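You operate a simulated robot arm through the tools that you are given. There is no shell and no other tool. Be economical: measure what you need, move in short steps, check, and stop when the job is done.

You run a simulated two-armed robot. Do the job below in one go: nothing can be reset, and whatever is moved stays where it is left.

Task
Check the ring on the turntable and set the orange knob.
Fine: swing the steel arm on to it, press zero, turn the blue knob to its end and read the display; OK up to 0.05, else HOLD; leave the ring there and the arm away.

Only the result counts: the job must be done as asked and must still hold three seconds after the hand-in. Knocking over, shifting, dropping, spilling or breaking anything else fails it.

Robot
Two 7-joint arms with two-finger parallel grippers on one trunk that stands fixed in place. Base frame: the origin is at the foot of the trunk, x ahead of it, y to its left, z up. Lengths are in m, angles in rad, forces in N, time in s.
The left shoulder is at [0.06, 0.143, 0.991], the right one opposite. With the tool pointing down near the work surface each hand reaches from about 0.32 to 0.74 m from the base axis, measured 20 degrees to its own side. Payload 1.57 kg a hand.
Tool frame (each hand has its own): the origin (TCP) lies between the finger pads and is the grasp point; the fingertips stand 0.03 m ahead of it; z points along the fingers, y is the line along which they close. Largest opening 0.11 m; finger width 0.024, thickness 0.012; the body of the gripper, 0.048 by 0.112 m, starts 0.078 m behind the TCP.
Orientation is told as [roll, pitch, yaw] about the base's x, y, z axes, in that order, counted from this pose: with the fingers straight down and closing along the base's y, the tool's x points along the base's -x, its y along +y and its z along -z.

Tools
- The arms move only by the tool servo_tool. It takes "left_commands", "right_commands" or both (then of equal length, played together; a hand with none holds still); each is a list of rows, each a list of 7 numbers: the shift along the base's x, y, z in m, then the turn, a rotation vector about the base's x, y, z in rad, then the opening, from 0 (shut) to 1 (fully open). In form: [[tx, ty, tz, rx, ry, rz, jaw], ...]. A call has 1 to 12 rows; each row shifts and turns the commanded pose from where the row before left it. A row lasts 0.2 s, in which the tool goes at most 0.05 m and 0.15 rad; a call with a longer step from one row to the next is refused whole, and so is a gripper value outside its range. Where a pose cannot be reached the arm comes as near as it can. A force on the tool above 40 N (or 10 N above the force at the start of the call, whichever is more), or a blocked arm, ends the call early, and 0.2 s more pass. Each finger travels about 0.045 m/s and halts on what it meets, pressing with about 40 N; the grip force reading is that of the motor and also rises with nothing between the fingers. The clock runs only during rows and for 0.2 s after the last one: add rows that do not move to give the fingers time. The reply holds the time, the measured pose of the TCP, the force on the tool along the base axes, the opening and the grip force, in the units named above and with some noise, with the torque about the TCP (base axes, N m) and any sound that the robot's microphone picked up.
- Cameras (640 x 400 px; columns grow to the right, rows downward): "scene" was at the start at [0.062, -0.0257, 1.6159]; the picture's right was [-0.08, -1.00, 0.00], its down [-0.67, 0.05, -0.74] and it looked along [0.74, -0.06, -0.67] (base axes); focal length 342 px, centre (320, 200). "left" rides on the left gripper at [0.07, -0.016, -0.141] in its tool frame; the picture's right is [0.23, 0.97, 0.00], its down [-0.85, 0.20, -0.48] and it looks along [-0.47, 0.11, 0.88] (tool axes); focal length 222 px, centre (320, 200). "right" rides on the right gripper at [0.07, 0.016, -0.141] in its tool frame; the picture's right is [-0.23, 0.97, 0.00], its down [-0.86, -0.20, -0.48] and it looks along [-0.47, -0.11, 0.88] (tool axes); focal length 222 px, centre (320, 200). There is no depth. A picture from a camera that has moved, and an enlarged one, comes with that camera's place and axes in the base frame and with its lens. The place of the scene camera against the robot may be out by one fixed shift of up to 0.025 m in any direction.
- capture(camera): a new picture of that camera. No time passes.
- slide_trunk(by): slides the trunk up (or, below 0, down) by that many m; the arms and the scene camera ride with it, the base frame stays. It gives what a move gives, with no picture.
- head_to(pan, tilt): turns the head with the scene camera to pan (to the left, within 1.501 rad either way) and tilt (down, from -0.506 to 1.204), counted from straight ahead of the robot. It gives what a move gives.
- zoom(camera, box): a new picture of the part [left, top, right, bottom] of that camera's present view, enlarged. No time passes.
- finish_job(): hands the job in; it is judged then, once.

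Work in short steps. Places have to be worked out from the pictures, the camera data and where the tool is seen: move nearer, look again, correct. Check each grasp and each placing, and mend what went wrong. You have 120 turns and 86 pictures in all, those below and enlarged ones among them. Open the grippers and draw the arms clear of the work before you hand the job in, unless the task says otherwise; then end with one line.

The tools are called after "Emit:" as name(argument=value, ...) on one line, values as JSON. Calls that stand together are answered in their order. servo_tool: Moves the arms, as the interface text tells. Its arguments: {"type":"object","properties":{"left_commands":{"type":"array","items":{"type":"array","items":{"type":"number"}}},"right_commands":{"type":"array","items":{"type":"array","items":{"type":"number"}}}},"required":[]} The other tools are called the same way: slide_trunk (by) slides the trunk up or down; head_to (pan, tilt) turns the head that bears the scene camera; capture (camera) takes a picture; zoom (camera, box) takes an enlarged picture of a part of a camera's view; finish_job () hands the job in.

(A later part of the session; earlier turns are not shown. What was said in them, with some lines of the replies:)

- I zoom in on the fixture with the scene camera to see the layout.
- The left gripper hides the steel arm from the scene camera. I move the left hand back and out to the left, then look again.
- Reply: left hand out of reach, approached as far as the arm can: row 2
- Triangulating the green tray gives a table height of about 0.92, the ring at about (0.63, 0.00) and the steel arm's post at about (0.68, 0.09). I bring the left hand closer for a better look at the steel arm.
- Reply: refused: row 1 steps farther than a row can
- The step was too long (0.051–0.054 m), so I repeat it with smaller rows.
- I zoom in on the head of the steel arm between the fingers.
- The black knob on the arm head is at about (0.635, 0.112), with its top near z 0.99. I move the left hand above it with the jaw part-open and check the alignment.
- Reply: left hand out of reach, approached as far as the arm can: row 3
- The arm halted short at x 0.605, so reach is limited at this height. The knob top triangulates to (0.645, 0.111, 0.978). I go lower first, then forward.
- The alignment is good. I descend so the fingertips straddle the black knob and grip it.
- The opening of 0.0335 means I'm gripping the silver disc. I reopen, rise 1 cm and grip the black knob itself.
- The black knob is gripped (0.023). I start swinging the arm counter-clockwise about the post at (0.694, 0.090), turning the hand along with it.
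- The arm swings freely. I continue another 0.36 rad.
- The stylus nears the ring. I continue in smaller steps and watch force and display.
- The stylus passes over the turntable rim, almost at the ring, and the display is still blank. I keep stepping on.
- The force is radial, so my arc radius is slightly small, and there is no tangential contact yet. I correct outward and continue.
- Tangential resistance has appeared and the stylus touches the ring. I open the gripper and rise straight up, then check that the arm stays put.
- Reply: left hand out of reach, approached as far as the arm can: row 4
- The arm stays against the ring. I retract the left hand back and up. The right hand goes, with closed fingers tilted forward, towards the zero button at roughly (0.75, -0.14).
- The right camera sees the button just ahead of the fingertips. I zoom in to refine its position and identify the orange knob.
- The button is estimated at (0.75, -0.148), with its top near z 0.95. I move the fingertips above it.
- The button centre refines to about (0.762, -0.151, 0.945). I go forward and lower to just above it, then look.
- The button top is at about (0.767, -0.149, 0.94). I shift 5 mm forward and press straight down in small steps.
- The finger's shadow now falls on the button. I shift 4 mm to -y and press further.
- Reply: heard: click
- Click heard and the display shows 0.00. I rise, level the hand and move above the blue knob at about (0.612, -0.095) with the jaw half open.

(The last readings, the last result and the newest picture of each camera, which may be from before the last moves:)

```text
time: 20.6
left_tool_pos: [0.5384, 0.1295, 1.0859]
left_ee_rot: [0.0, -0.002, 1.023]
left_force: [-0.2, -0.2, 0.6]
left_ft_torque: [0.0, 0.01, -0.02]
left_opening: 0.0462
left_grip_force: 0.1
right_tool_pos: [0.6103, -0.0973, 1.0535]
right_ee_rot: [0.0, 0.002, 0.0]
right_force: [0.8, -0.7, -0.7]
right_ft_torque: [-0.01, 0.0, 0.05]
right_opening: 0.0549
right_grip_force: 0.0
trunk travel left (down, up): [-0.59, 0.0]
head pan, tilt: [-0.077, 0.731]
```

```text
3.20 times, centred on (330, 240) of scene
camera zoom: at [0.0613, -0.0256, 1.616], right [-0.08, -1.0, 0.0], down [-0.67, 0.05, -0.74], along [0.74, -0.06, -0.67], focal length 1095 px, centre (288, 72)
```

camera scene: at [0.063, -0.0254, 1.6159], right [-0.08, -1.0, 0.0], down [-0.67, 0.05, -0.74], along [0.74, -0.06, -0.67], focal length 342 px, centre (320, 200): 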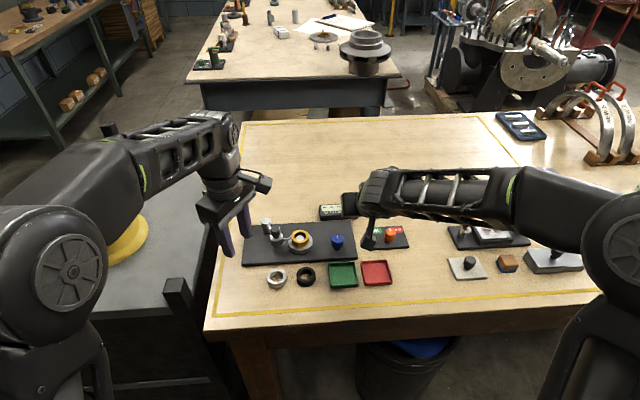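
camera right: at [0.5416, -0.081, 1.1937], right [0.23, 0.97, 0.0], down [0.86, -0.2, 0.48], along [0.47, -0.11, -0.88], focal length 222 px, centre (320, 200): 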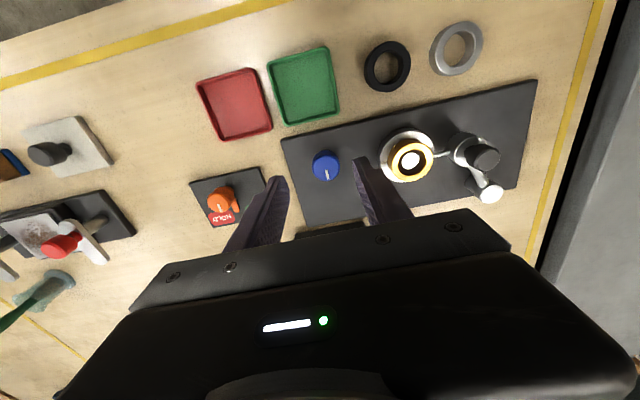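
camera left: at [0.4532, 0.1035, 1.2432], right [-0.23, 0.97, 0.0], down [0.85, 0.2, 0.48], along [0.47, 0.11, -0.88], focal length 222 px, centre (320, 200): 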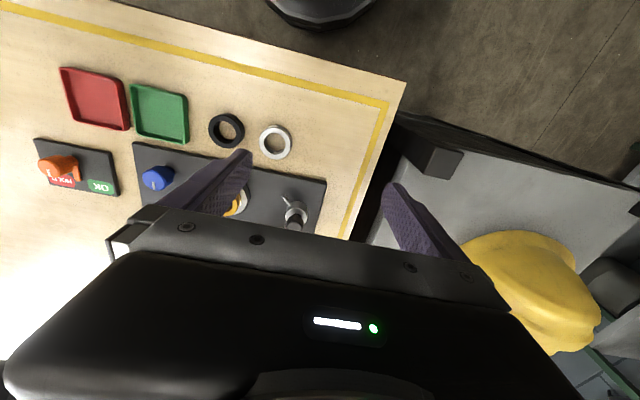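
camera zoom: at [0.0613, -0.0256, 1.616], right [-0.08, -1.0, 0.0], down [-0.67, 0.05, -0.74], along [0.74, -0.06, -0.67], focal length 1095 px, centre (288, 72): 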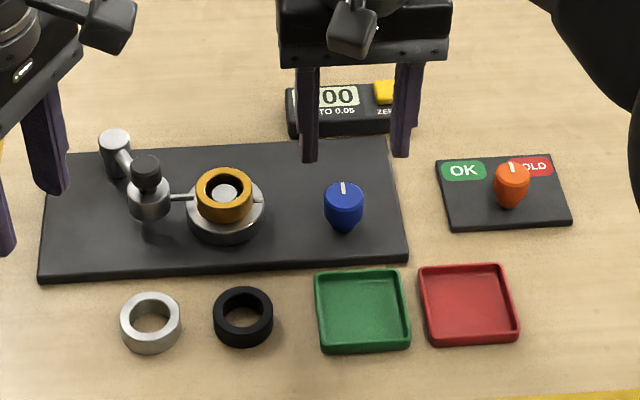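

The gauge still reads .00 and the arm stays on the ring. The blue knob is at (0.62, -0.094), top z about 0.978. I descend over it and grip.

Emit:
servo_tool(right_commands=[[0.009, 0.003, -0.03, 0, 0, 0, 0.5], [0, 0, -0.038, 0, 0, 0, 0.5], [0, 0, 0, 0, 0, 0, 0.35], [0, 0, 0, 0, 0, 0, 0.2], [0, 0, 0, 0, 0, 0, 0.15], [0, 0, 0, 0, 0, 0, 0.15]])

Emit:
zoom(camera="right", box=[200, 100, 440, 250])

```text
time: 22.0
left_tool_pos: [0.5387, 0.13, 1.086]
left_ee_rot: [-0.002, 0.0, 1.021]
left_force: [-0.8, -0.3, 0.2]
left_ft_torque: [-0.01, 0.02, 0.01]
left_opening: 0.0462
left_grip_force: 0.1
right_tool_pos: [0.62, -0.0948, 0.9833]
right_ee_rot: [0.0, 0.001, 0.0]
right_force: [-0.9, -1.4, -2.0]
right_ft_torque: [-0.01, -0.41, -0.02]
right_opening: 0.0317
right_grip_force: 36.7
trunk travel left (down, up): [-0.59, 0.0]
head pan, tilt: [-0.077, 0.731]
```

```text
2.67 times, centred on (320, 175) of right
camera zoom: at [0.5496, -0.0783, 1.1246], right [0.23, 0.97, 0.0], down [0.86, -0.2, 0.48], along [0.47, -0.11, -0.88], focal length 592 px, centre (320, 267)
```

zoom: 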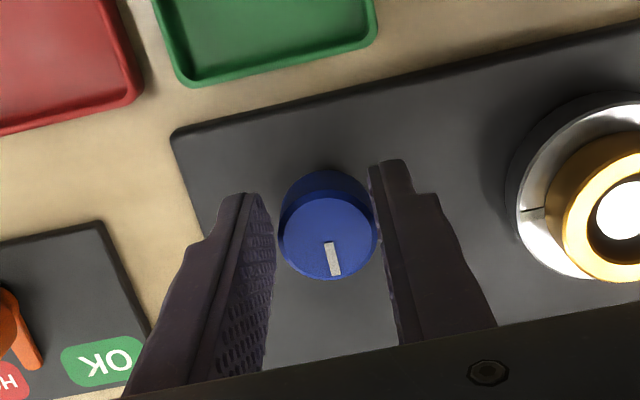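

The knob is gripped (0.032). I try turning it clockwise (negative about z) by 0.3 rad and check the torque and knob.

Emit:
servo_tool(right_commands=[[0, 0, 0, 0, 0, -0.1, 0.15], [0, 0, 0, 0, 0, -0.1, 0.15], [0, 0, 0, 0, 0, -0.1, 0.15], [0, 0, 0, 0, 0, 0, 0.15]])

Emit:
zoom(camera="right", box=[200, 100, 440, 250])

```text
time: 23.0
left_tool_pos: [0.5401, 0.1293, 1.0848]
left_ee_rot: [0.001, 0.001, 1.021]
left_force: [-0.9, 0.4, -0.5]
left_ft_torque: [0.01, 0.01, -0.03]
left_opening: 0.0462
left_grip_force: 0.0
right_tool_pos: [0.6194, -0.0922, 0.9848]
right_ee_rot: [0.0, 0.0, -0.3]
right_force: [-2.0, 7.0, -11.5]
right_ft_torque: [0.21, -0.58, 0.07]
right_opening: 0.0316
right_grip_force: 39.9
trunk travel left (down, up): [-0.59, 0.0]
head pan, tilt: [-0.077, 0.731]
```

```text
2.67 times, centred on (320, 175) of right
camera zoom: at [0.5583, -0.0556, 1.1248], right [0.5, 0.86, 0.0], down [0.76, -0.44, 0.48], along [0.41, -0.24, -0.88], focal length 592 px, centre (320, 267)
```

zoom: 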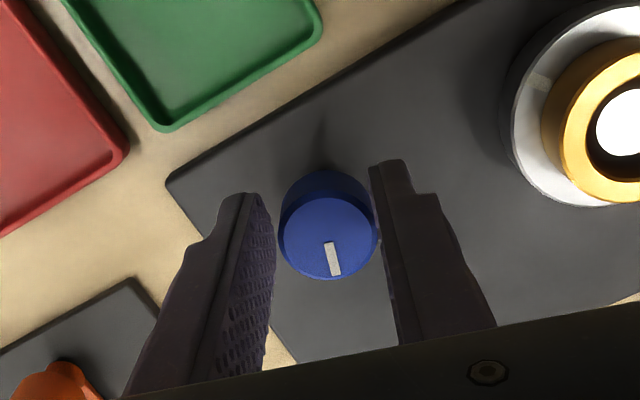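

It turns easily, and the turntable mark follows. I continue clockwise in small batches, watching the torque for the end stop.

Emit:
servo_tool(right_commands=[[0, 0, 0, 0, 0, -0.12, 0.15], [0, 0, 0, 0, 0, -0.12, 0.15], [0, 0, 0, 0, 0, -0.12, 0.15], [0, 0, 0, 0, 0, -0.12, 0.15], [0, 0, 0, 0, 0, -0.12, 0.15], [0, 0, 0, 0, 0, 0, 0.15]])

Emit:
zoom(camera="scene", box=[250, 180, 410, 280])

```text
time: 24.2
left_tool_pos: [0.5414, 0.1274, 1.0837]
left_ee_rot: [0.002, 0.0, 1.019]
left_force: [0.2, 0.0, 0.4]
left_ft_torque: [0.02, -0.01, 0.01]
left_opening: 0.0465
left_grip_force: 0.1
right_tool_pos: [0.6236, -0.0872, 0.9837]
right_ee_rot: [0.014, 0.006, -0.875]
right_force: [13.1, 14.6, -14.3]
right_ft_torque: [-0.04, -0.93, 0.22]
right_opening: 0.0318
right_grip_force: 39.8
trunk travel left (down, up): [-0.59, 0.0]
head pan, tilt: [-0.077, 0.731]
stopped in row 6 (right hand): the force on the tool passed its limit at 41 N (the readings are from after the stop); the commanded pose is now the measured one
```

```text
4.00 times, centred on (330, 230) of scene
camera zoom: at [0.0655, -0.0257, 1.6158], right [-0.08, -1.0, 0.0], down [-0.67, 0.05, -0.74], along [0.74, -0.06, -0.67], focal length 1369 px, centre (280, 80)
```

zoom: 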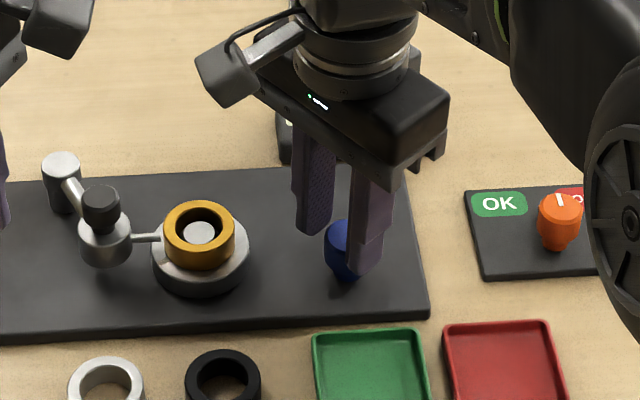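

The force limit tripped while the position drifted. I open the gripper to release the stress and look.

Emit:
servo_tool(right_commands=[[0, 0, 0, 0, 0, 0, 0.3], [0, 0, 0, 0, 0, 0, 0.5], [0, 0, 0, 0, 0, 0, 0.5]])

Emit:
capture(camera="right")

Emit:
capture(camera="scene")

```text
time: 25.0
left_tool_pos: [0.5387, 0.1264, 1.0854]
left_ee_rot: [0.0, 0.0, 1.018]
left_force: [0.2, -0.7, -0.1]
left_ft_torque: [-0.02, -0.02, -0.02]
left_opening: 0.0462
left_grip_force: 0.0
right_tool_pos: [0.6195, -0.0913, 0.986]
right_ee_rot: [0.009, 0.004, -0.881]
right_force: [-0.2, -0.3, -0.1]
right_ft_torque: [-0.04, -0.04, 0.0]
right_opening: 0.0548
right_grip_force: 0.0
trunk travel left (down, up): [-0.59, 0.0]
head pan, tilt: [-0.077, 0.731]
```

```text
44 pictures are left
camera right: at [0.5873, -0.028, 1.1269], right [0.9, 0.45, 0.01], down [0.39, -0.79, 0.47], along [0.22, -0.42, -0.88], focal length 222 px, centre (320, 200)
```

right: 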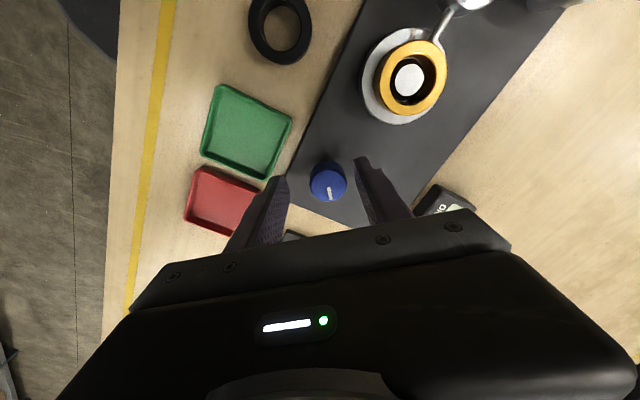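

```text
43 pictures are left
camera scene: at [0.062, -0.026, 1.6159], right [-0.08, -1.0, 0.0], down [-0.67, 0.05, -0.74], along [0.74, -0.06, -0.67], focal length 342 px, centre (320, 200)
```

scene: 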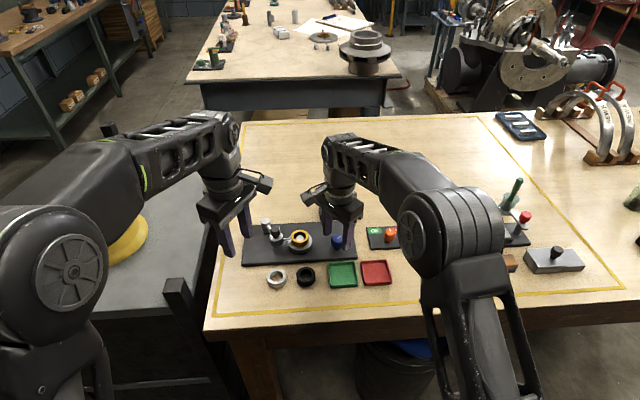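

I check whether the fixture has shifted by comparing it with the same zoom as before.

Emit:
zoom(camera="scene", box=[230, 180, 430, 300])

Emit:
zoom(camera="right", box=[200, 100, 440, 250])

```text
3.20 times, centred on (330, 240) of scene
camera zoom: at [0.062, -0.026, 1.6159], right [-0.08, -1.0, 0.0], down [-0.67, 0.05, -0.74], along [0.74, -0.06, -0.67], focal length 1095 px, centre (288, 72)
```

zoom: 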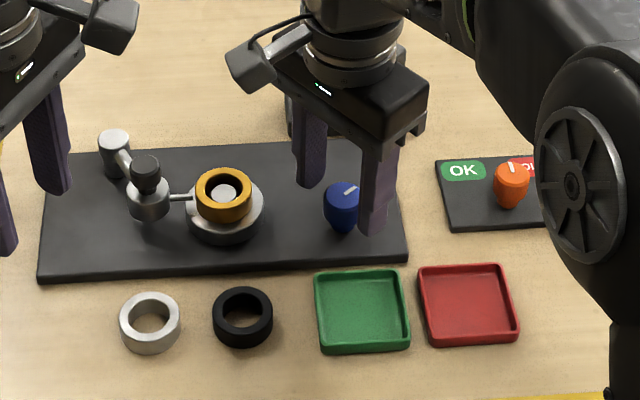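

```text
2.67 times, centred on (320, 175) of right
camera zoom: at [0.5873, -0.028, 1.1269], right [0.9, 0.45, 0.01], down [0.39, -0.79, 0.47], along [0.22, -0.42, -0.88], focal length 592 px, centre (320, 267)
```

zoom: 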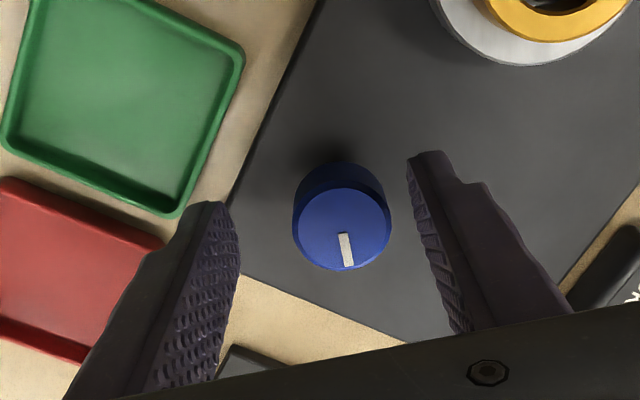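

The fixture hasn't moved; only my grip was off-centre by a few mm. I re-centre the hand on the knob (about +2 mm x, +4 mm y), re-grip, and turn a little further.

Emit:
servo_tool(right_commands=[[0.002, 0.004, -0.002, 0, 0, 0, 0.5], [0, 0, 0, 0, 0, 0, 0.4], [0, 0, 0, 0, 0, 0, 0.3], [0, 0, 0, 0, 0, 0, 0.25], [0, 0, 0, 0, 0, 0, 0.25]])

Emit:
servo_tool(right_commands=[[0, 0, 0, 0, 0, -0.07, 0.25], [0, 0, 0, 0, 0, -0.07, 0.25], [0, 0, 0, 0, 0, 0, 0.25]])

```text
time: 26.2
left_tool_pos: [0.5401, 0.128, 1.0844]
left_ee_rot: [0.0, -0.002, 1.019]
left_force: [0.1, -0.5, -1.4]
left_ft_torque: [0.0, 0.01, 0.0]
left_opening: 0.046
left_grip_force: 0.2
right_tool_pos: [0.624, -0.0862, 0.9841]
right_ee_rot: [0.009, 0.003, -0.88]
right_force: [1.9, 0.6, -0.9]
right_ft_torque: [0.02, -0.03, 0.03]
right_opening: 0.0319
right_grip_force: 29.9
trunk travel left (down, up): [-0.59, 0.0]
head pan, tilt: [-0.077, 0.731]
```

```text
time: 27.0
left_tool_pos: [0.541, 0.1297, 1.0852]
left_ee_rot: [0.003, -0.001, 1.019]
left_force: [-0.3, 1.3, -0.6]
left_ft_torque: [0.04, 0.01, 0.03]
left_opening: 0.0462
left_grip_force: 0.0
right_tool_pos: [0.6253, -0.0857, 0.9851]
right_ee_rot: [0.008, 0.003, -1.019]
right_force: [6.8, 4.4, -9.2]
right_ft_torque: [0.09, -0.45, 0.07]
right_opening: 0.0316
right_grip_force: 40.3
trunk travel left (down, up): [-0.59, 0.0]
head pan, tilt: [-0.077, 0.731]
```

It still turns. I continue and bleed off the side force with small translations.

Emit:
servo_tool(right_commands=[[0.002, 0.001, -0.001, 0, 0, -0.09, 0.25], [0, 0, 0, 0, 0, -0.09, 0.25], [0, 0, 0, 0, 0, -0.09, 0.25], [0, 0, 0, 0, 0, -0.09, 0.25], [0, 0, 0, 0, 0, 0, 0.25]])

Emit:
zoom(camera="right", box=[200, 20, 520, 220])

```text
time: 28.2
left_tool_pos: [0.5406, 0.129, 1.0838]
left_ee_rot: [0.001, -0.001, 1.018]
left_force: [0.5, -0.2, 0.2]
left_ft_torque: [0.02, -0.02, -0.02]
left_opening: 0.0463
left_grip_force: 0.0
right_tool_pos: [0.6277, -0.0841, 0.9835]
right_ee_rot: [0.012, 0.003, -1.38]
right_force: [17.5, 5.5, 1.7]
right_ft_torque: [0.38, -0.44, 0.22]
right_opening: 0.0317
right_grip_force: 40.0
trunk travel left (down, up): [-0.59, 0.0]
head pan, tilt: [-0.077, 0.731]
```

```text
2.00 times, centred on (360, 120) of right
camera zoom: at [0.6283, -0.0133, 1.1246], right [1.0, -0.04, 0.01], down [-0.04, -0.88, 0.47], along [-0.01, -0.47, -0.88], focal length 444 px, centre (240, 360)
```

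zoom: 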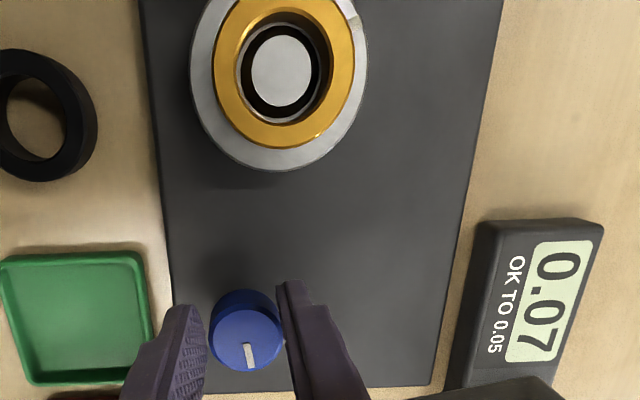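

The display reads 0.07 part-way, with the turntable geared about 3:1. I continue to the end stop, easing the side force.

Emit:
servo_tool(right_commands=[[0.004, 0.001, 0, 0, 0, -0.08, 0.25], [0, 0, 0, 0, 0, -0.09, 0.25], [0, 0, 0, 0, 0, -0.09, 0.25], [0, 0, 0, 0, 0, -0.09, 0.25], [0, 0, 0, 0, 0, 0, 0.25]])

Emit:
zoom(camera="right", box=[200, 20, 520, 220])

```text
time: 29.4
left_tool_pos: [0.5405, 0.1273, 1.0845]
left_ee_rot: [-0.002, 0.0, 1.02]
left_force: [0.3, -0.5, -0.3]
left_ft_torque: [0.03, 0.0, -0.03]
left_opening: 0.0461
left_grip_force: 0.1
right_tool_pos: [0.6309, -0.0845, 0.9841]
right_ee_rot: [0.014, 0.005, -1.73]
right_force: [20.9, 4.0, 12.5]
right_ft_torque: [-0.48, -0.46, 0.28]
right_opening: 0.0316
right_grip_force: 40.8
trunk travel left (down, up): [-0.59, 0.0]
head pan, tilt: [-0.077, 0.731]
```

```text
2.00 times, centred on (360, 120) of right
camera zoom: at [0.6562, -0.0178, 1.1246], right [0.93, -0.38, 0.01], down [-0.34, -0.81, 0.47], along [-0.17, -0.44, -0.88], focal length 444 px, centre (240, 360)
```

zoom: 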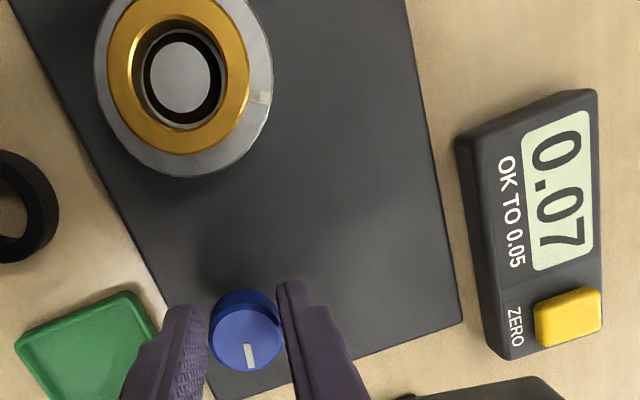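

All closing-axis readings agree that the true knob axis is (0.632, -0.095) with a lower top, near z 0.957. I re-grip centred and about 12 mm deeper.

Emit:
servo_tool(right_commands=[[0, 0, 0, 0, 0, 0, 0.4], [0, 0, 0, 0, 0, 0, 0.5], [0, 0, 0, 0, 0, 0, 0.5]])

Emit:
zoom(camera="right", box=[200, 100, 440, 250])

```text
time: 30.2
left_tool_pos: [0.5383, 0.1278, 1.0862]
left_ee_rot: [0.001, 0.002, 1.021]
left_force: [0.3, -0.5, 0.2]
left_ft_torque: [0.0, 0.03, 0.01]
left_opening: 0.0462
left_grip_force: 0.0
right_tool_pos: [0.628, -0.0846, 0.9825]
right_ee_rot: [0.006, 0.002, -1.73]
right_force: [0.3, -0.3, -0.8]
right_ft_torque: [-0.02, -0.02, 0.06]
right_opening: 0.055
right_grip_force: 0.2
trunk travel left (down, up): [-0.59, 0.0]
head pan, tilt: [-0.077, 0.731]
```

```text
2.67 times, centred on (320, 175) of right
camera zoom: at [0.6537, -0.018, 1.1238], right [0.93, -0.38, 0.01], down [-0.34, -0.81, 0.48], along [-0.17, -0.44, -0.88], focal length 592 px, centre (320, 267)
```

zoom: 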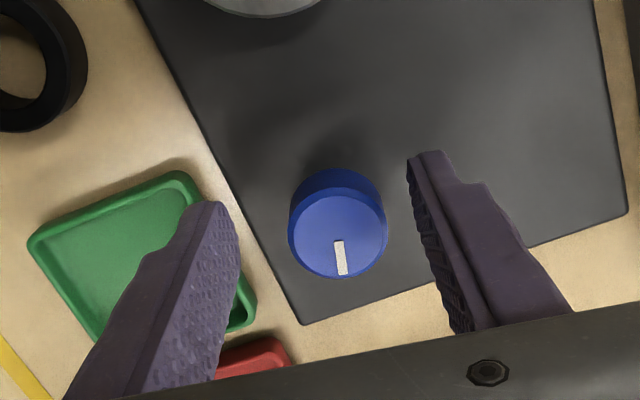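

The open view confirms the axis at (0.631, -0.094). I centre, lower and re-grip.

Emit:
servo_tool(right_commands=[[0.003, -0.0095, 0, 0, 0, 0, 0.5], [0, 0, -0.012, 0, 0, 0, 0.5], [0, 0, 0, 0, 0, 0, 0.35], [0, 0, 0, 0, 0, 0, 0.25], [0, 0, 0, 0, 0, 0, 0.25]])

Emit:
servo_tool(right_commands=[[0, 0, 0, 0, 0, -0.09, 0.25], [0, 0, 0, 0, 0, -0.09, 0.25], [0, 0, 0, 0, 0, -0.09, 0.25], [0, 0, 0, 0, 0, -0.09, 0.25], [0, 0, 0, 0, 0, 0, 0.25]])

Emit:
zoom(camera="right", box=[200, 20, 520, 220])

```text
time: 31.4
left_tool_pos: [0.5384, 0.1296, 1.0851]
left_ee_rot: [0.001, 0.0, 1.021]
left_force: [0.0, -0.5, -0.2]
left_ft_torque: [0.04, -0.02, 0.0]
left_opening: 0.0461
left_grip_force: 0.0
right_tool_pos: [0.6317, -0.0945, 0.9697]
right_ee_rot: [0.008, 0.004, -1.731]
right_force: [-5.6, 1.8, -0.6]
right_ft_torque: [0.1, 0.2, -0.02]
right_opening: 0.0337
right_grip_force: 3.7
trunk travel left (down, up): [-0.59, 0.0]
head pan, tilt: [-0.077, 0.731]
```

```text
time: 32.6
left_tool_pos: [0.5369, 0.1287, 1.0862]
left_ee_rot: [0.0, -0.001, 1.02]
left_force: [0.1, -0.4, 0.4]
left_ft_torque: [0.0, 0.04, 0.04]
left_opening: 0.0461
left_grip_force: 0.0
right_tool_pos: [0.6309, -0.0934, 0.9718]
right_ee_rot: [0.008, 0.001, -2.091]
right_force: [-6.8, 0.5, 1.0]
right_ft_torque: [0.02, 0.22, 0.04]
right_opening: 0.0332
right_grip_force: 3.3
trunk travel left (down, up): [-0.59, 0.0]
head pan, tilt: [-0.077, 0.731]
```

```text
2.00 times, centred on (360, 120) of right
camera zoom: at [0.678, -0.0409, 1.1125], right [0.73, -0.68, 0.01], down [-0.6, -0.64, 0.47], along [-0.32, -0.35, -0.88], focal length 444 px, centre (240, 360)
```

zoom: 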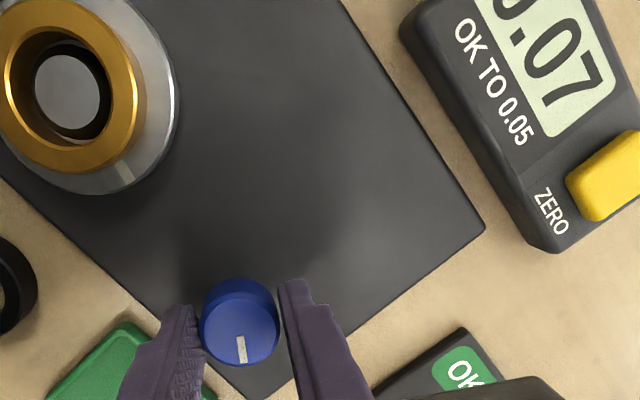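

The grip is well centred now. The display still shows 0.07 after 120°. I go on turning to find the end stop.

Emit:
servo_tool(right_commands=[[0, 0, 0, 0, 0, 0, 0.2], [0, 0, 0, 0, 0, -0.09, 0.2], [0, 0, 0, 0, 0, -0.09, 0.2], [0, 0, 0, 0, 0, -0.09, 0.2], [0, 0, 0, 0, 0, 0, 0.2]])

Emit:
zoom(camera="right", box=[120, 0, 560, 240])

```text
time: 33.8
left_tool_pos: [0.539, 0.1297, 1.0851]
left_ee_rot: [0.0, 0.0, 1.017]
left_force: [-0.3, 0.3, 0.3]
left_ft_torque: [0.02, 0.01, 0.02]
left_opening: 0.046
left_grip_force: 0.1
right_tool_pos: [0.6301, -0.0932, 0.9706]
right_ee_rot: [0.01, 0.005, -2.362]
right_force: [-4.8, 2.9, 0.6]
right_ft_torque: [0.33, 0.51, 0.42]
right_opening: 0.0313
right_grip_force: 40.3
trunk travel left (down, up): [-0.59, 0.0]
head pan, tilt: [-0.077, 0.731]
```

```text
1.45 times, centred on (340, 120) of right
camera zoom: at [0.6903, -0.0554, 1.1123], right [0.52, -0.85, 0.01], down [-0.75, -0.46, 0.47], along [-0.4, -0.25, -0.88], focal length 323 px, centre (291, 316)
```

zoom: 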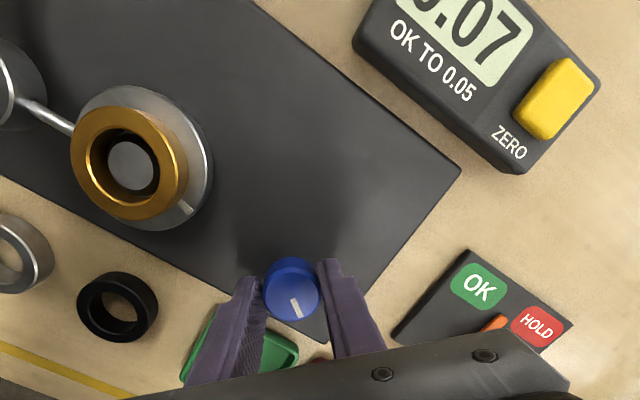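

Torque rose to 0.42 and the fingers started slipping on the knob, with the turntable mark back at its start. This is the end stop after a full turn. I release, rise, unwind the wrist and read the display.

Emit:
servo_tool(right_commands=[[0, 0, 0, 0, 0, 0, 0.4], [0, 0, 0, 0, 0, 0, 0.5], [0, 0, 0.04, 0, 0, 0, 0.5], [0, 0, 0.03, 0, 0, 0, 0.5], [-0.02, -0.02, 0, 0, 0, 0.14, 0.5], [-0.02, -0.02, 0, 0, 0, 0.14, 0.5], [-0.02, -0.02, 0, 0, 0, 0.14, 0.5], [-0.02, -0.02, 0, 0, 0, 0.14, 0.5], [-0.02, -0.02, 0, 0, 0, 0.14, 0.5], [0, 0, 0, 0, 0, 0.14, 0.5], [0, 0, 0, 0, 0, 0.14, 0.5], [0, 0, 0, 0, 0, 0.14, 0.5]])

Emit:
servo_tool(right_commands=[[0, 0, 0, 0, 0, 0.14, 0.5], [0, 0, 0, 0, 0, 0.14, 0.5], [0, 0, 0, 0, 0, 0.14, 0.5], [0, 0, 0, 0, 0, 0.14, 0.5], [0, 0, 0, 0, 0, 0.14, 0.5], [0, 0, 0, 0, 0, 0.14, 0.5], [0, 0, 0, 0, 0, 0.14, 0.5], [0, 0, 0, 0, 0, 0.14, 0.5], [0, 0, 0, 0, 0, 0.12, 0.5], [0, 0, 0, 0, 0, 0, 0.5]])

Emit:
zoom(camera="scene", box=[230, 180, 430, 300])

Emit:
capture(camera="right")

```text
time: 36.4
left_tool_pos: [0.5391, 0.1292, 1.0843]
left_ee_rot: [0.0, 0.001, 1.019]
left_force: [-0.3, -0.4, 0.0]
left_ft_torque: [0.02, -0.01, -0.03]
left_opening: 0.0463
left_grip_force: 0.0
right_tool_pos: [0.5314, -0.1944, 1.0403]
right_ee_rot: [0.009, 0.001, -1.238]
right_force: [-0.2, 0.3, -1.1]
right_ft_torque: [-0.03, -0.01, 0.02]
right_opening: 0.0549
right_grip_force: 0.1
trunk travel left (down, up): [-0.59, 0.0]
head pan, tilt: [-0.077, 0.731]
```

```text
time: 38.6
left_tool_pos: [0.5384, 0.1281, 1.0857]
left_ee_rot: [0.0, 0.001, 1.02]
left_force: [-0.5, 0.2, -0.2]
left_ft_torque: [-0.04, 0.01, -0.03]
left_opening: 0.0462
left_grip_force: 0.0
right_tool_pos: [0.5321, -0.194, 1.0407]
right_ee_rot: [0.009, 0.003, 0.001]
right_force: [-0.5, 0.5, 0.4]
right_ft_torque: [-0.02, 0.02, 0.01]
right_opening: 0.055
right_grip_force: 0.0
trunk travel left (down, up): [-0.59, 0.0]
head pan, tilt: [-0.077, 0.731]
```

```text
3.20 times, centred on (330, 240) of scene
camera zoom: at [0.062, -0.0257, 1.6159], right [-0.08, -1.0, 0.0], down [-0.67, 0.05, -0.74], along [0.74, -0.06, -0.67], focal length 1095 px, centre (288, 72)
```

zoom: 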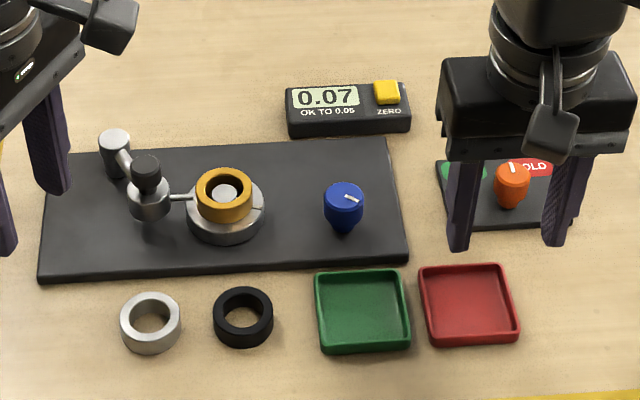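

```text
34 pictures are left
camera right: at [0.4618, -0.1787, 1.1814], right [0.23, 0.97, 0.01], down [0.86, -0.2, 0.47], along [0.46, -0.1, -0.88], focal length 222 px, centre (320, 200)
```

right: 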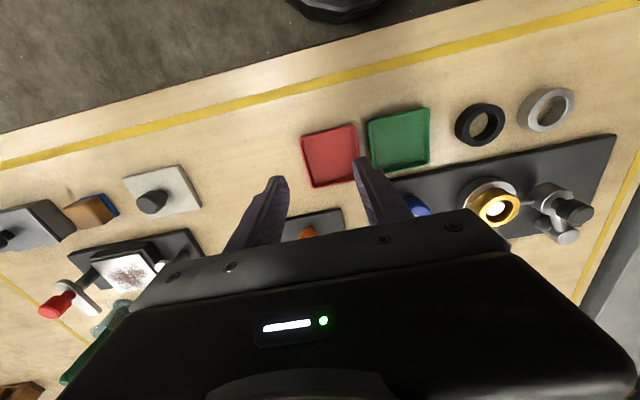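

The display reads 0.07, above 0.05, so the verdict is HOLD. I move the right hand above the orange knob at about (0.637, -0.232).

Emit:
servo_tool(right_commands=[[0.035, -0.013, 0, 0, 0, 0, 0.6], [0.035, -0.013, 0, 0, 0, 0, 0.6], [0.03, -0.012, 0, 0, 0, 0, 0.6], [0, 0, 0, 0, 0, 0, 0.6]])

Emit:
zoom(camera="right", box=[200, 100, 440, 250])

Emit:
zoom(camera="scene", box=[340, 190, 440, 270])

```text
time: 39.6
left_tool_pos: [0.5374, 0.1283, 1.0848]
left_ee_rot: [0.001, 0.0, 1.019]
left_force: [0.7, 0.0, 0.8]
left_ft_torque: [-0.01, 0.02, 0.0]
left_opening: 0.0463
left_grip_force: 0.0
right_tool_pos: [0.6311, -0.2307, 1.0423]
right_ee_rot: [0.01, 0.003, 0.001]
right_force: [0.3, 0.0, 0.1]
right_ft_torque: [0.02, -0.04, 0.01]
right_opening: 0.0661
right_grip_force: 0.0
trunk travel left (down, up): [-0.59, 0.0]
head pan, tilt: [-0.077, 0.731]
```

```text
2.67 times, centred on (320, 175) of right
camera zoom: at [0.561, -0.2143, 1.1827], right [0.23, 0.97, 0.01], down [0.86, -0.2, 0.47], along [0.46, -0.1, -0.88], focal length 592 px, centre (320, 267)
```

zoom: 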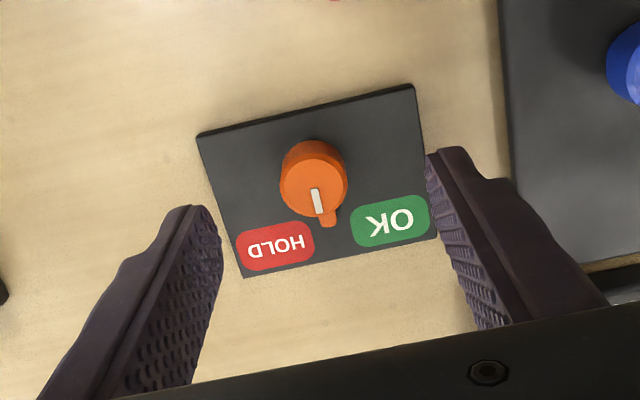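

```text
5.00 times, centred on (390, 230) of scene
camera zoom: at [0.0611, -0.0255, 1.616], right [-0.08, -1.0, 0.0], down [-0.67, 0.05, -0.74], along [0.74, -0.06, -0.67], focal length 1712 px, centre (-30, 50)
```

zoom: 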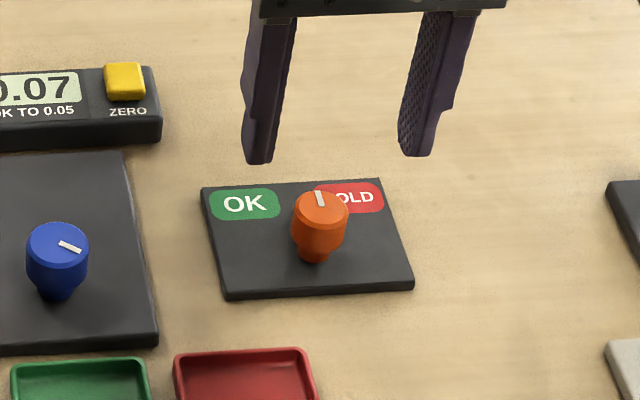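

The verdict labels lie at about ±38° from the knob's forward direction; HOLD is on the clockwise side. I descend onto the orange knob at (0.641, -0.234) and grip.

Emit:
servo_tool(right_commands=[[0.01, -0.0035, -0.03, 0, 0, 0, 0.55], [0, 0, -0.041, 0, 0, 0, 0.5], [0, 0, 0, 0, 0, 0, 0.35], [0, 0, 0, 0, 0, 0, 0.2], [0, 0, 0, 0, 0, 0, 0.18], [0, 0, 0, 0, 0, 0, 0.18]])

Emit:
zoom(camera="right", box=[200, 100, 440, 250])

```text
time: 41.0
left_tool_pos: [0.5393, 0.13, 1.0855]
left_ee_rot: [0.001, 0.0, 1.021]
left_force: [-0.8, 0.6, 1.3]
left_ft_torque: [-0.04, 0.03, -0.01]
left_opening: 0.0462
left_grip_force: 0.1
right_tool_pos: [0.6433, -0.2348, 0.9701]
right_ee_rot: [0.009, 0.003, 0.001]
right_force: [-1.3, 9.6, -4.9]
right_ft_torque: [-0.01, -0.43, 0.01]
right_opening: 0.0279
right_grip_force: 29.6
trunk travel left (down, up): [-0.59, 0.0]
head pan, tilt: [-0.077, 0.731]
```

```text
2.67 times, centred on (320, 175) of right
camera zoom: at [0.5734, -0.22, 1.111], right [0.23, 0.97, 0.01], down [0.86, -0.2, 0.47], along [0.46, -0.1, -0.88], focal length 592 px, centre (320, 267)
```

zoom: 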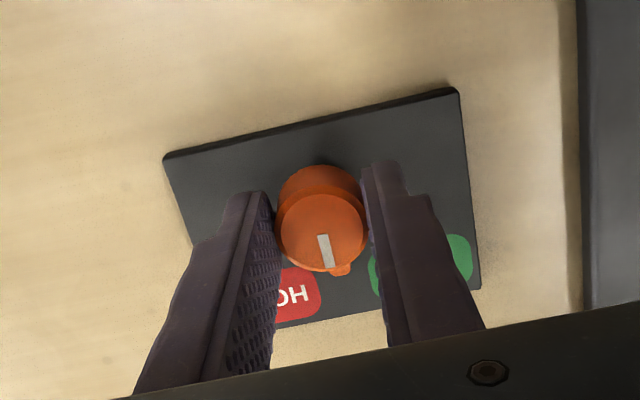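

The orange knob is gripped. I turn it clockwise towards HOLD by about 0.66 rad.

Emit:
servo_tool(right_commands=[[0, 0.001, 0, 0, 0, -0.11, 0.2], [0, 0, 0, 0, 0, -0.11, 0.2], [0, 0, 0, 0, 0, -0.11, 0.2], [0, 0, 0, 0, 0, -0.11, 0.2], [0, 0, 0, 0, 0, -0.11, 0.2], [0, 0, 0, 0, 0, -0.11, 0.2], [0, 0, 0, 0, 0, 0, 0.2]])

Emit:
zoom(camera="right", box=[200, 100, 440, 250])

```text
time: 42.6
left_tool_pos: [0.5394, 0.1283, 1.0849]
left_ee_rot: [0.0, 0.002, 1.019]
left_force: [-0.2, 0.4, 0.7]
left_ft_torque: [0.0, -0.02, 0.0]
left_opening: 0.0462
left_grip_force: 0.1
right_tool_pos: [0.6428, -0.2351, 0.9695]
right_ee_rot: [0.009, 0.0, -0.662]
right_force: [10.6, 7.4, 2.2]
right_ft_torque: [0.15, 0.22, 0.02]
right_opening: 0.0278
right_grip_force: 38.3
trunk travel left (down, up): [-0.59, 0.0]
head pan, tilt: [-0.077, 0.731]
```

```text
2.67 times, centred on (320, 175) of right
camera zoom: at [0.5972, -0.179, 1.1108], right [0.78, 0.63, 0.01], down [0.55, -0.69, 0.48], along [0.3, -0.36, -0.88], focal length 592 px, centre (320, 267)
```

zoom: 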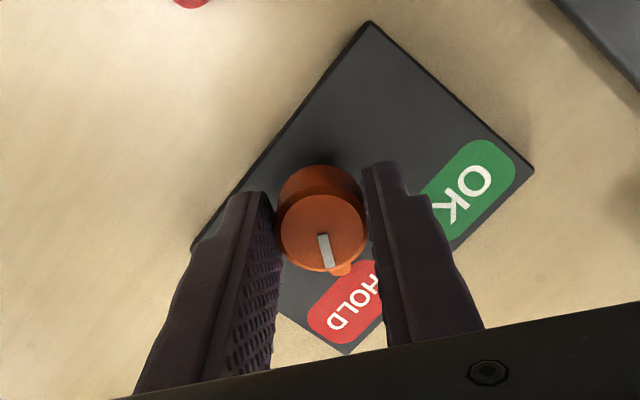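

The pointer is essentially on HOLD. I add a hair (0.04 rad), release, rise and check.

Emit:
servo_tool(right_commands=[[0, 0, 0, 0, 0, -0.04, 0.2], [0, 0, 0, 0, 0, 0, 0.35], [0, 0, 0, 0, 0, 0, 0.5], [0, 0, 0.04, 0, 0, 0, 0.5], [0, 0, 0.04, 0, 0, 0, 0.5], [-0.04, -0.02, 0.01, 0, 0, 0.1, 0.5], [-0.04, -0.02, 0.01, 0, 0, 0.1, 0.5], [-0.04, -0.02, 0.01, 0, 0, 0.1, 0.5], [-0.04, -0.02, 0.01, 0, 0, 0.1, 0.5], [-0.04, -0.02, 0.01, 0, 0, 0.1, 0.5], [0, 0, 0, 0, 0, 0.14, 0.5], [0, 0, 0, 0, 0, 0, 0.5]])

Emit:
zoom(camera="scene", box=[340, 190, 440, 270])

```text
time: 45.2
left_tool_pos: [0.5378, 0.128, 1.0862]
left_ee_rot: [0.0, -0.001, 1.019]
left_force: [-0.3, 0.4, -0.2]
left_ft_torque: [-0.04, -0.02, 0.01]
left_opening: 0.0461
left_grip_force: 0.1
right_tool_pos: [0.4423, -0.3334, 1.1034]
right_ee_rot: [0.01, 0.003, -0.059]
right_force: [-0.6, -0.2, -0.2]
right_ft_torque: [0.04, -0.02, 0.0]
right_opening: 0.0548
right_grip_force: 0.0
trunk travel left (down, up): [-0.59, 0.0]
head pan, tilt: [-0.077, 0.731]
```

```text
5.00 times, centred on (390, 230) of scene
camera zoom: at [0.0613, -0.0259, 1.6159], right [-0.08, -1.0, 0.0], down [-0.67, 0.05, -0.74], along [0.74, -0.06, -0.67], focal length 1712 px, centre (-30, 50)
```

zoom: 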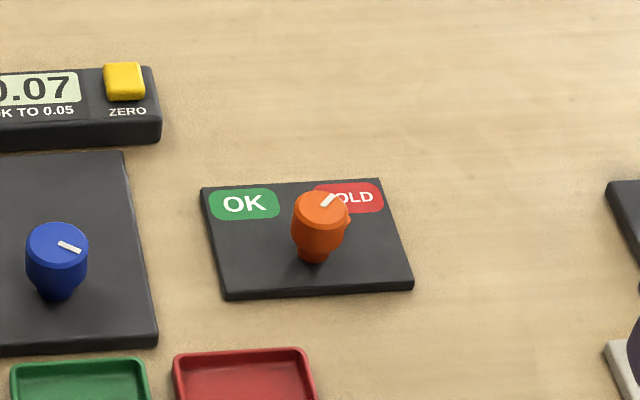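

The orange knob points to HOLD. Now the left hand returns above the steel arm's black knob along the path it left by.

Emit:
servo_tool(left_commands=[[0.02, -0.015, -0.025, 0, 0, 0, 0.42], [0.03, -0.02, -0.025, 0, 0, 0, 0.42], [0.03, -0.02, 0, 0, 0, 0, 0.42], [0.028, -0.01, 0, 0, 0, 0, 0.42], [0, 0, 0, 0, 0, 0, 0.42]])

Emit:
zoom(camera="left", box=[200, 100, 440, 250])

```text
time: 46.4
left_tool_pos: [0.6485, 0.0606, 1.0347]
left_ee_rot: [-0.001, -0.002, 1.021]
left_force: [-0.2, -0.1, 0.2]
left_ft_torque: [-0.03, -0.01, -0.01]
left_opening: 0.0462
left_grip_force: 0.2
right_tool_pos: [0.442, -0.3335, 1.1017]
right_ee_rot: [0.01, 0.001, -0.059]
right_force: [0.0, -0.8, 0.3]
right_ft_torque: [-0.05, -0.02, 0.01]
right_opening: 0.0551
right_grip_force: 0.1
trunk travel left (down, up): [-0.59, 0.0]
head pan, tilt: [-0.077, 0.731]
```

```text
2.67 times, centred on (320, 175) of left
camera zoom: at [0.6253, -0.0072, 1.1766], right [-0.95, 0.32, 0.0], down [0.28, 0.83, 0.48], along [0.15, 0.45, -0.88], focal length 592 px, centre (320, 267)
```

zoom: 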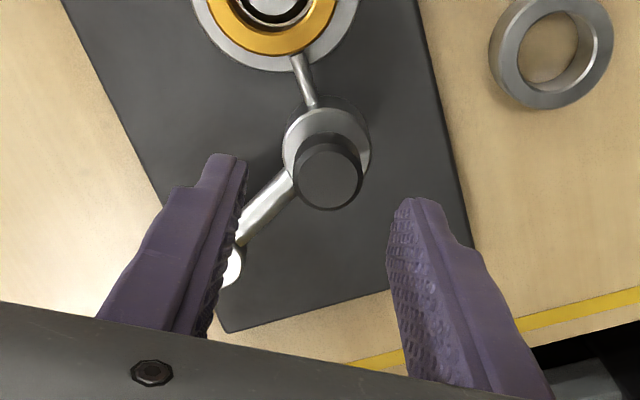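

The knob is seen at (0.6465, 0.066). I adjust, descend and grip.

Emit:
servo_tool(left_commands=[[-0.002, 0.005, 0, 0, 0, 0, 0.42], [0, 0, -0.02, 0, 0, 0, 0.42], [0, 0, -0.018, 0, 0, 0, 0.42], [0, 0, 0, 0, 0, 0, 0.25], [0, 0, 0, 0, 0, 0, 0.15], [0, 0, 0, 0, 0, 0, 0.15]])

Emit:
zoom(camera="left", box=[200, 50, 440, 250])

```text
time: 47.8
left_tool_pos: [0.6462, 0.0655, 0.9965]
left_ee_rot: [-0.001, -0.002, 1.019]
left_force: [2.1, 0.5, -0.8]
left_ft_torque: [0.25, -0.24, 0.03]
left_opening: 0.0234
left_grip_force: 26.9
right_tool_pos: [0.4431, -0.3339, 1.1013]
right_ee_rot: [0.009, 0.005, -0.059]
right_force: [0.0, -0.7, 0.2]
right_ft_torque: [-0.01, 0.0, 0.0]
right_opening: 0.0552
right_grip_force: 0.1
trunk travel left (down, up): [-0.59, 0.0]
head pan, tilt: [-0.077, 0.731]
```

```text
2.00 times, centred on (320, 150) of left
camera zoom: at [0.6233, -0.0041, 1.1375], right [-0.95, 0.32, 0.0], down [0.28, 0.83, 0.48], along [0.15, 0.45, -0.88], focal length 444 px, centre (320, 300)
```

zoom: 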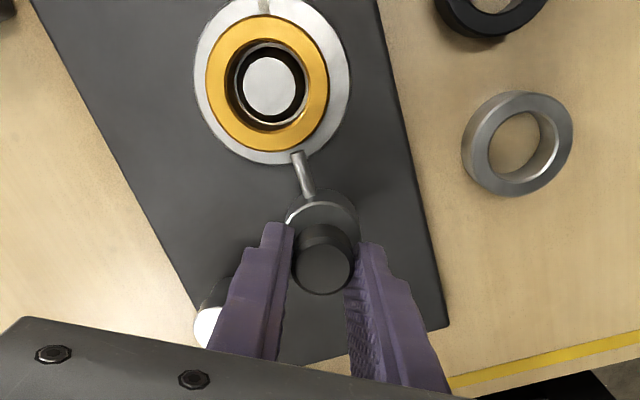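

The black knob is gripped. I swing the arm back clockwise along the reverse arc (0.86 rad).

Emit:
servo_tool(left_commands=[[-0.0023, 0.0054, 0, 0, 0, -0.108, 0.15], [-0.0017, 0.0056, 0, 0, 0, -0.108, 0.15], [-0.0011, 0.0058, 0, 0, 0, -0.108, 0.15], [-0.0005, 0.0058, 0, 0, 0, -0.108, 0.15], [0.0002, 0.0059, 0, 0, 0, -0.108, 0.15], [0.0008, 0.0058, 0, 0, 0, -0.108, 0.15], [0.0014, 0.0057, 0, 0, 0, -0.108, 0.15], [0.002, 0.0055, 0, 0, 0, -0.108, 0.15], [0, 0, 0, 0, 0, 0, 0.15]])

Emit:
zoom(camera="left", box=[140, 50, 440, 250])

```text
time: 49.8
left_tool_pos: [0.6433, 0.1119, 0.9973]
left_ee_rot: [-0.002, 0.0, 0.153]
left_force: [3.9, -1.3, -7.4]
left_ft_torque: [-0.06, 0.3, 0.02]
left_opening: 0.0237
left_grip_force: 35.5
right_tool_pos: [0.4427, -0.3336, 1.1013]
right_ee_rot: [0.009, 0.004, -0.063]
right_force: [0.4, 0.0, -0.8]
right_ft_torque: [0.01, 0.01, 0.0]
right_opening: 0.0552
right_grip_force: 0.0
trunk travel left (down, up): [-0.59, 0.0]
head pan, tilt: [-0.077, 0.731]
```

```text
2.00 times, centred on (290, 150) of left
camera zoom: at [0.5773, 0.0844, 1.1382], right [-0.37, 0.93, 0.0], down [0.81, 0.33, 0.48], along [0.44, 0.18, -0.88], focal length 444 px, centre (380, 300)
```

zoom: 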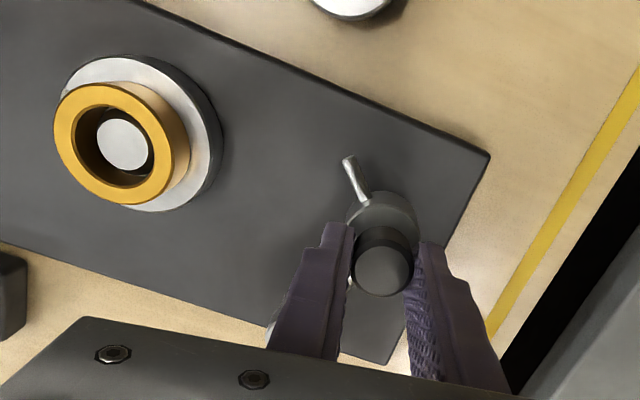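

The arm is back at its starting position. I release, rise and retract both hands.

Emit:
servo_tool(left_commands=[[0, 0, 0, 0, 0, 0, 0.35], [0, 0, 0, 0, 0, 0, 0.42], [0, 0, 0, 0, 0, 0, 0.42], [0, 0, 0.03, 0, 0, 0, 0.42], [-0.04, 0.01, 0.01, 0, 0, -0.07, 0.42], [-0.04, 0.01, 0.02, 0, 0, -0.08, 0.42], [-0.04, 0.01, 0.02, 0, 0, 0, 0.8], [-0.04, 0.01, 0.02, 0, 0, 0, 1], [-0.04, 0.01, 0.02, 0, 0, 0, 1], [0, 0, 0, 0, 0, 0, 1]], right_commands=[[0, 0, 0, 0, 0, 0, 0.5], [0, 0, 0, 0, 0, 0, 0.5], [0, 0, 0, 0, 0, 0, 0.5], [0, 0, 0.02, 0, 0, 0, 0.5], [-0.02, 0.02, 0.02, 0, 0, 0, 0.5], [-0.02, 0.02, 0.02, 0, 0, 0, 0.5], [0, 0, 0, 0, 0, 0, 0.8], [0, 0, 0, 0, 0, 0, 1], [0, 0, 0, 0, 0, 0, 1], [0, 0, 0, 0, 0, 0, 1]])

Emit:
zoom(camera="scene", box=[230, 180, 430, 300])

Emit:
capture(camera="scene")

```text
time: 52.0
left_tool_pos: [0.4414, 0.1638, 1.1176]
left_ee_rot: [0.0, -0.001, 0.004]
left_force: [-0.1, -0.9, -0.1]
left_ft_torque: [-0.03, 0.05, 0.0]
left_opening: 0.1099
left_grip_force: 0.1
right_tool_pos: [0.4017, -0.2959, 1.1607]
right_ee_rot: [0.009, 0.005, -0.061]
right_force: [0.7, 0.3, -0.5]
right_ft_torque: [0.0, 0.02, 0.03]
right_opening: 0.1101
right_grip_force: 0.0
trunk travel left (down, up): [-0.59, 0.0]
head pan, tilt: [-0.077, 0.731]
```

```text
3.20 times, centred on (330, 240) of scene
camera zoom: at [0.0631, -0.0261, 1.6158], right [-0.08, -1.0, 0.0], down [-0.67, 0.05, -0.74], along [0.74, -0.06, -0.67], focal length 1095 px, centre (288, 72)
```

zoom: 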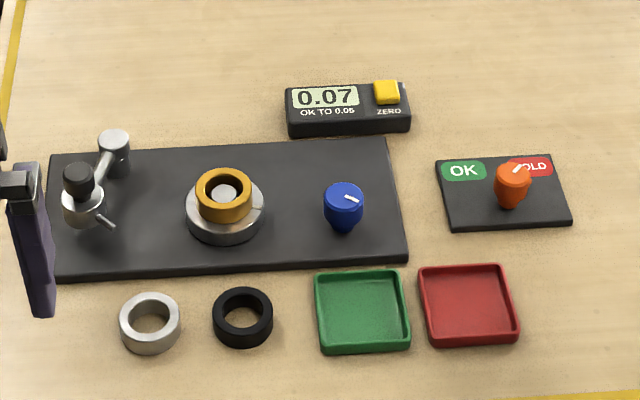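

```text
24 pictures are left
camera scene: at [0.0631, -0.0261, 1.6158], right [-0.08, -1.0, 0.0], down [-0.67, 0.05, -0.74], along [0.74, -0.06, -0.67], focal length 342 px, centre (320, 200)
```

scene: 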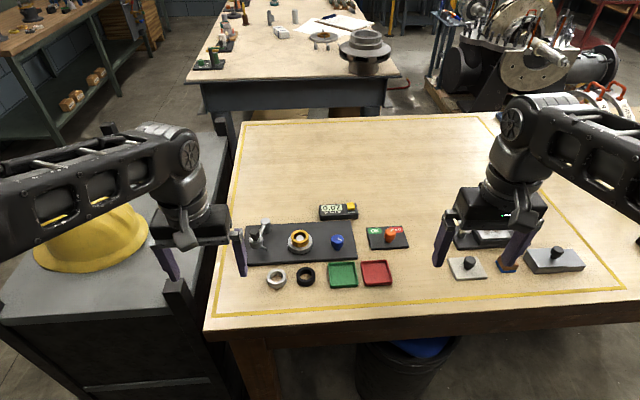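

Everything is in place: the steel arm is away, the ring is on the turntable, the display reads 0.07, the orange knob is at HOLD and both hands are clear. I hand the job in.

Emit:
finish_job()

```text
The job is handed in.
```

The ring measured 0.07, over the 0.05 limit, so I set the orange knob to HOLD; the ring is still on the turntable, the steel arm is swung away and both hands are clear.
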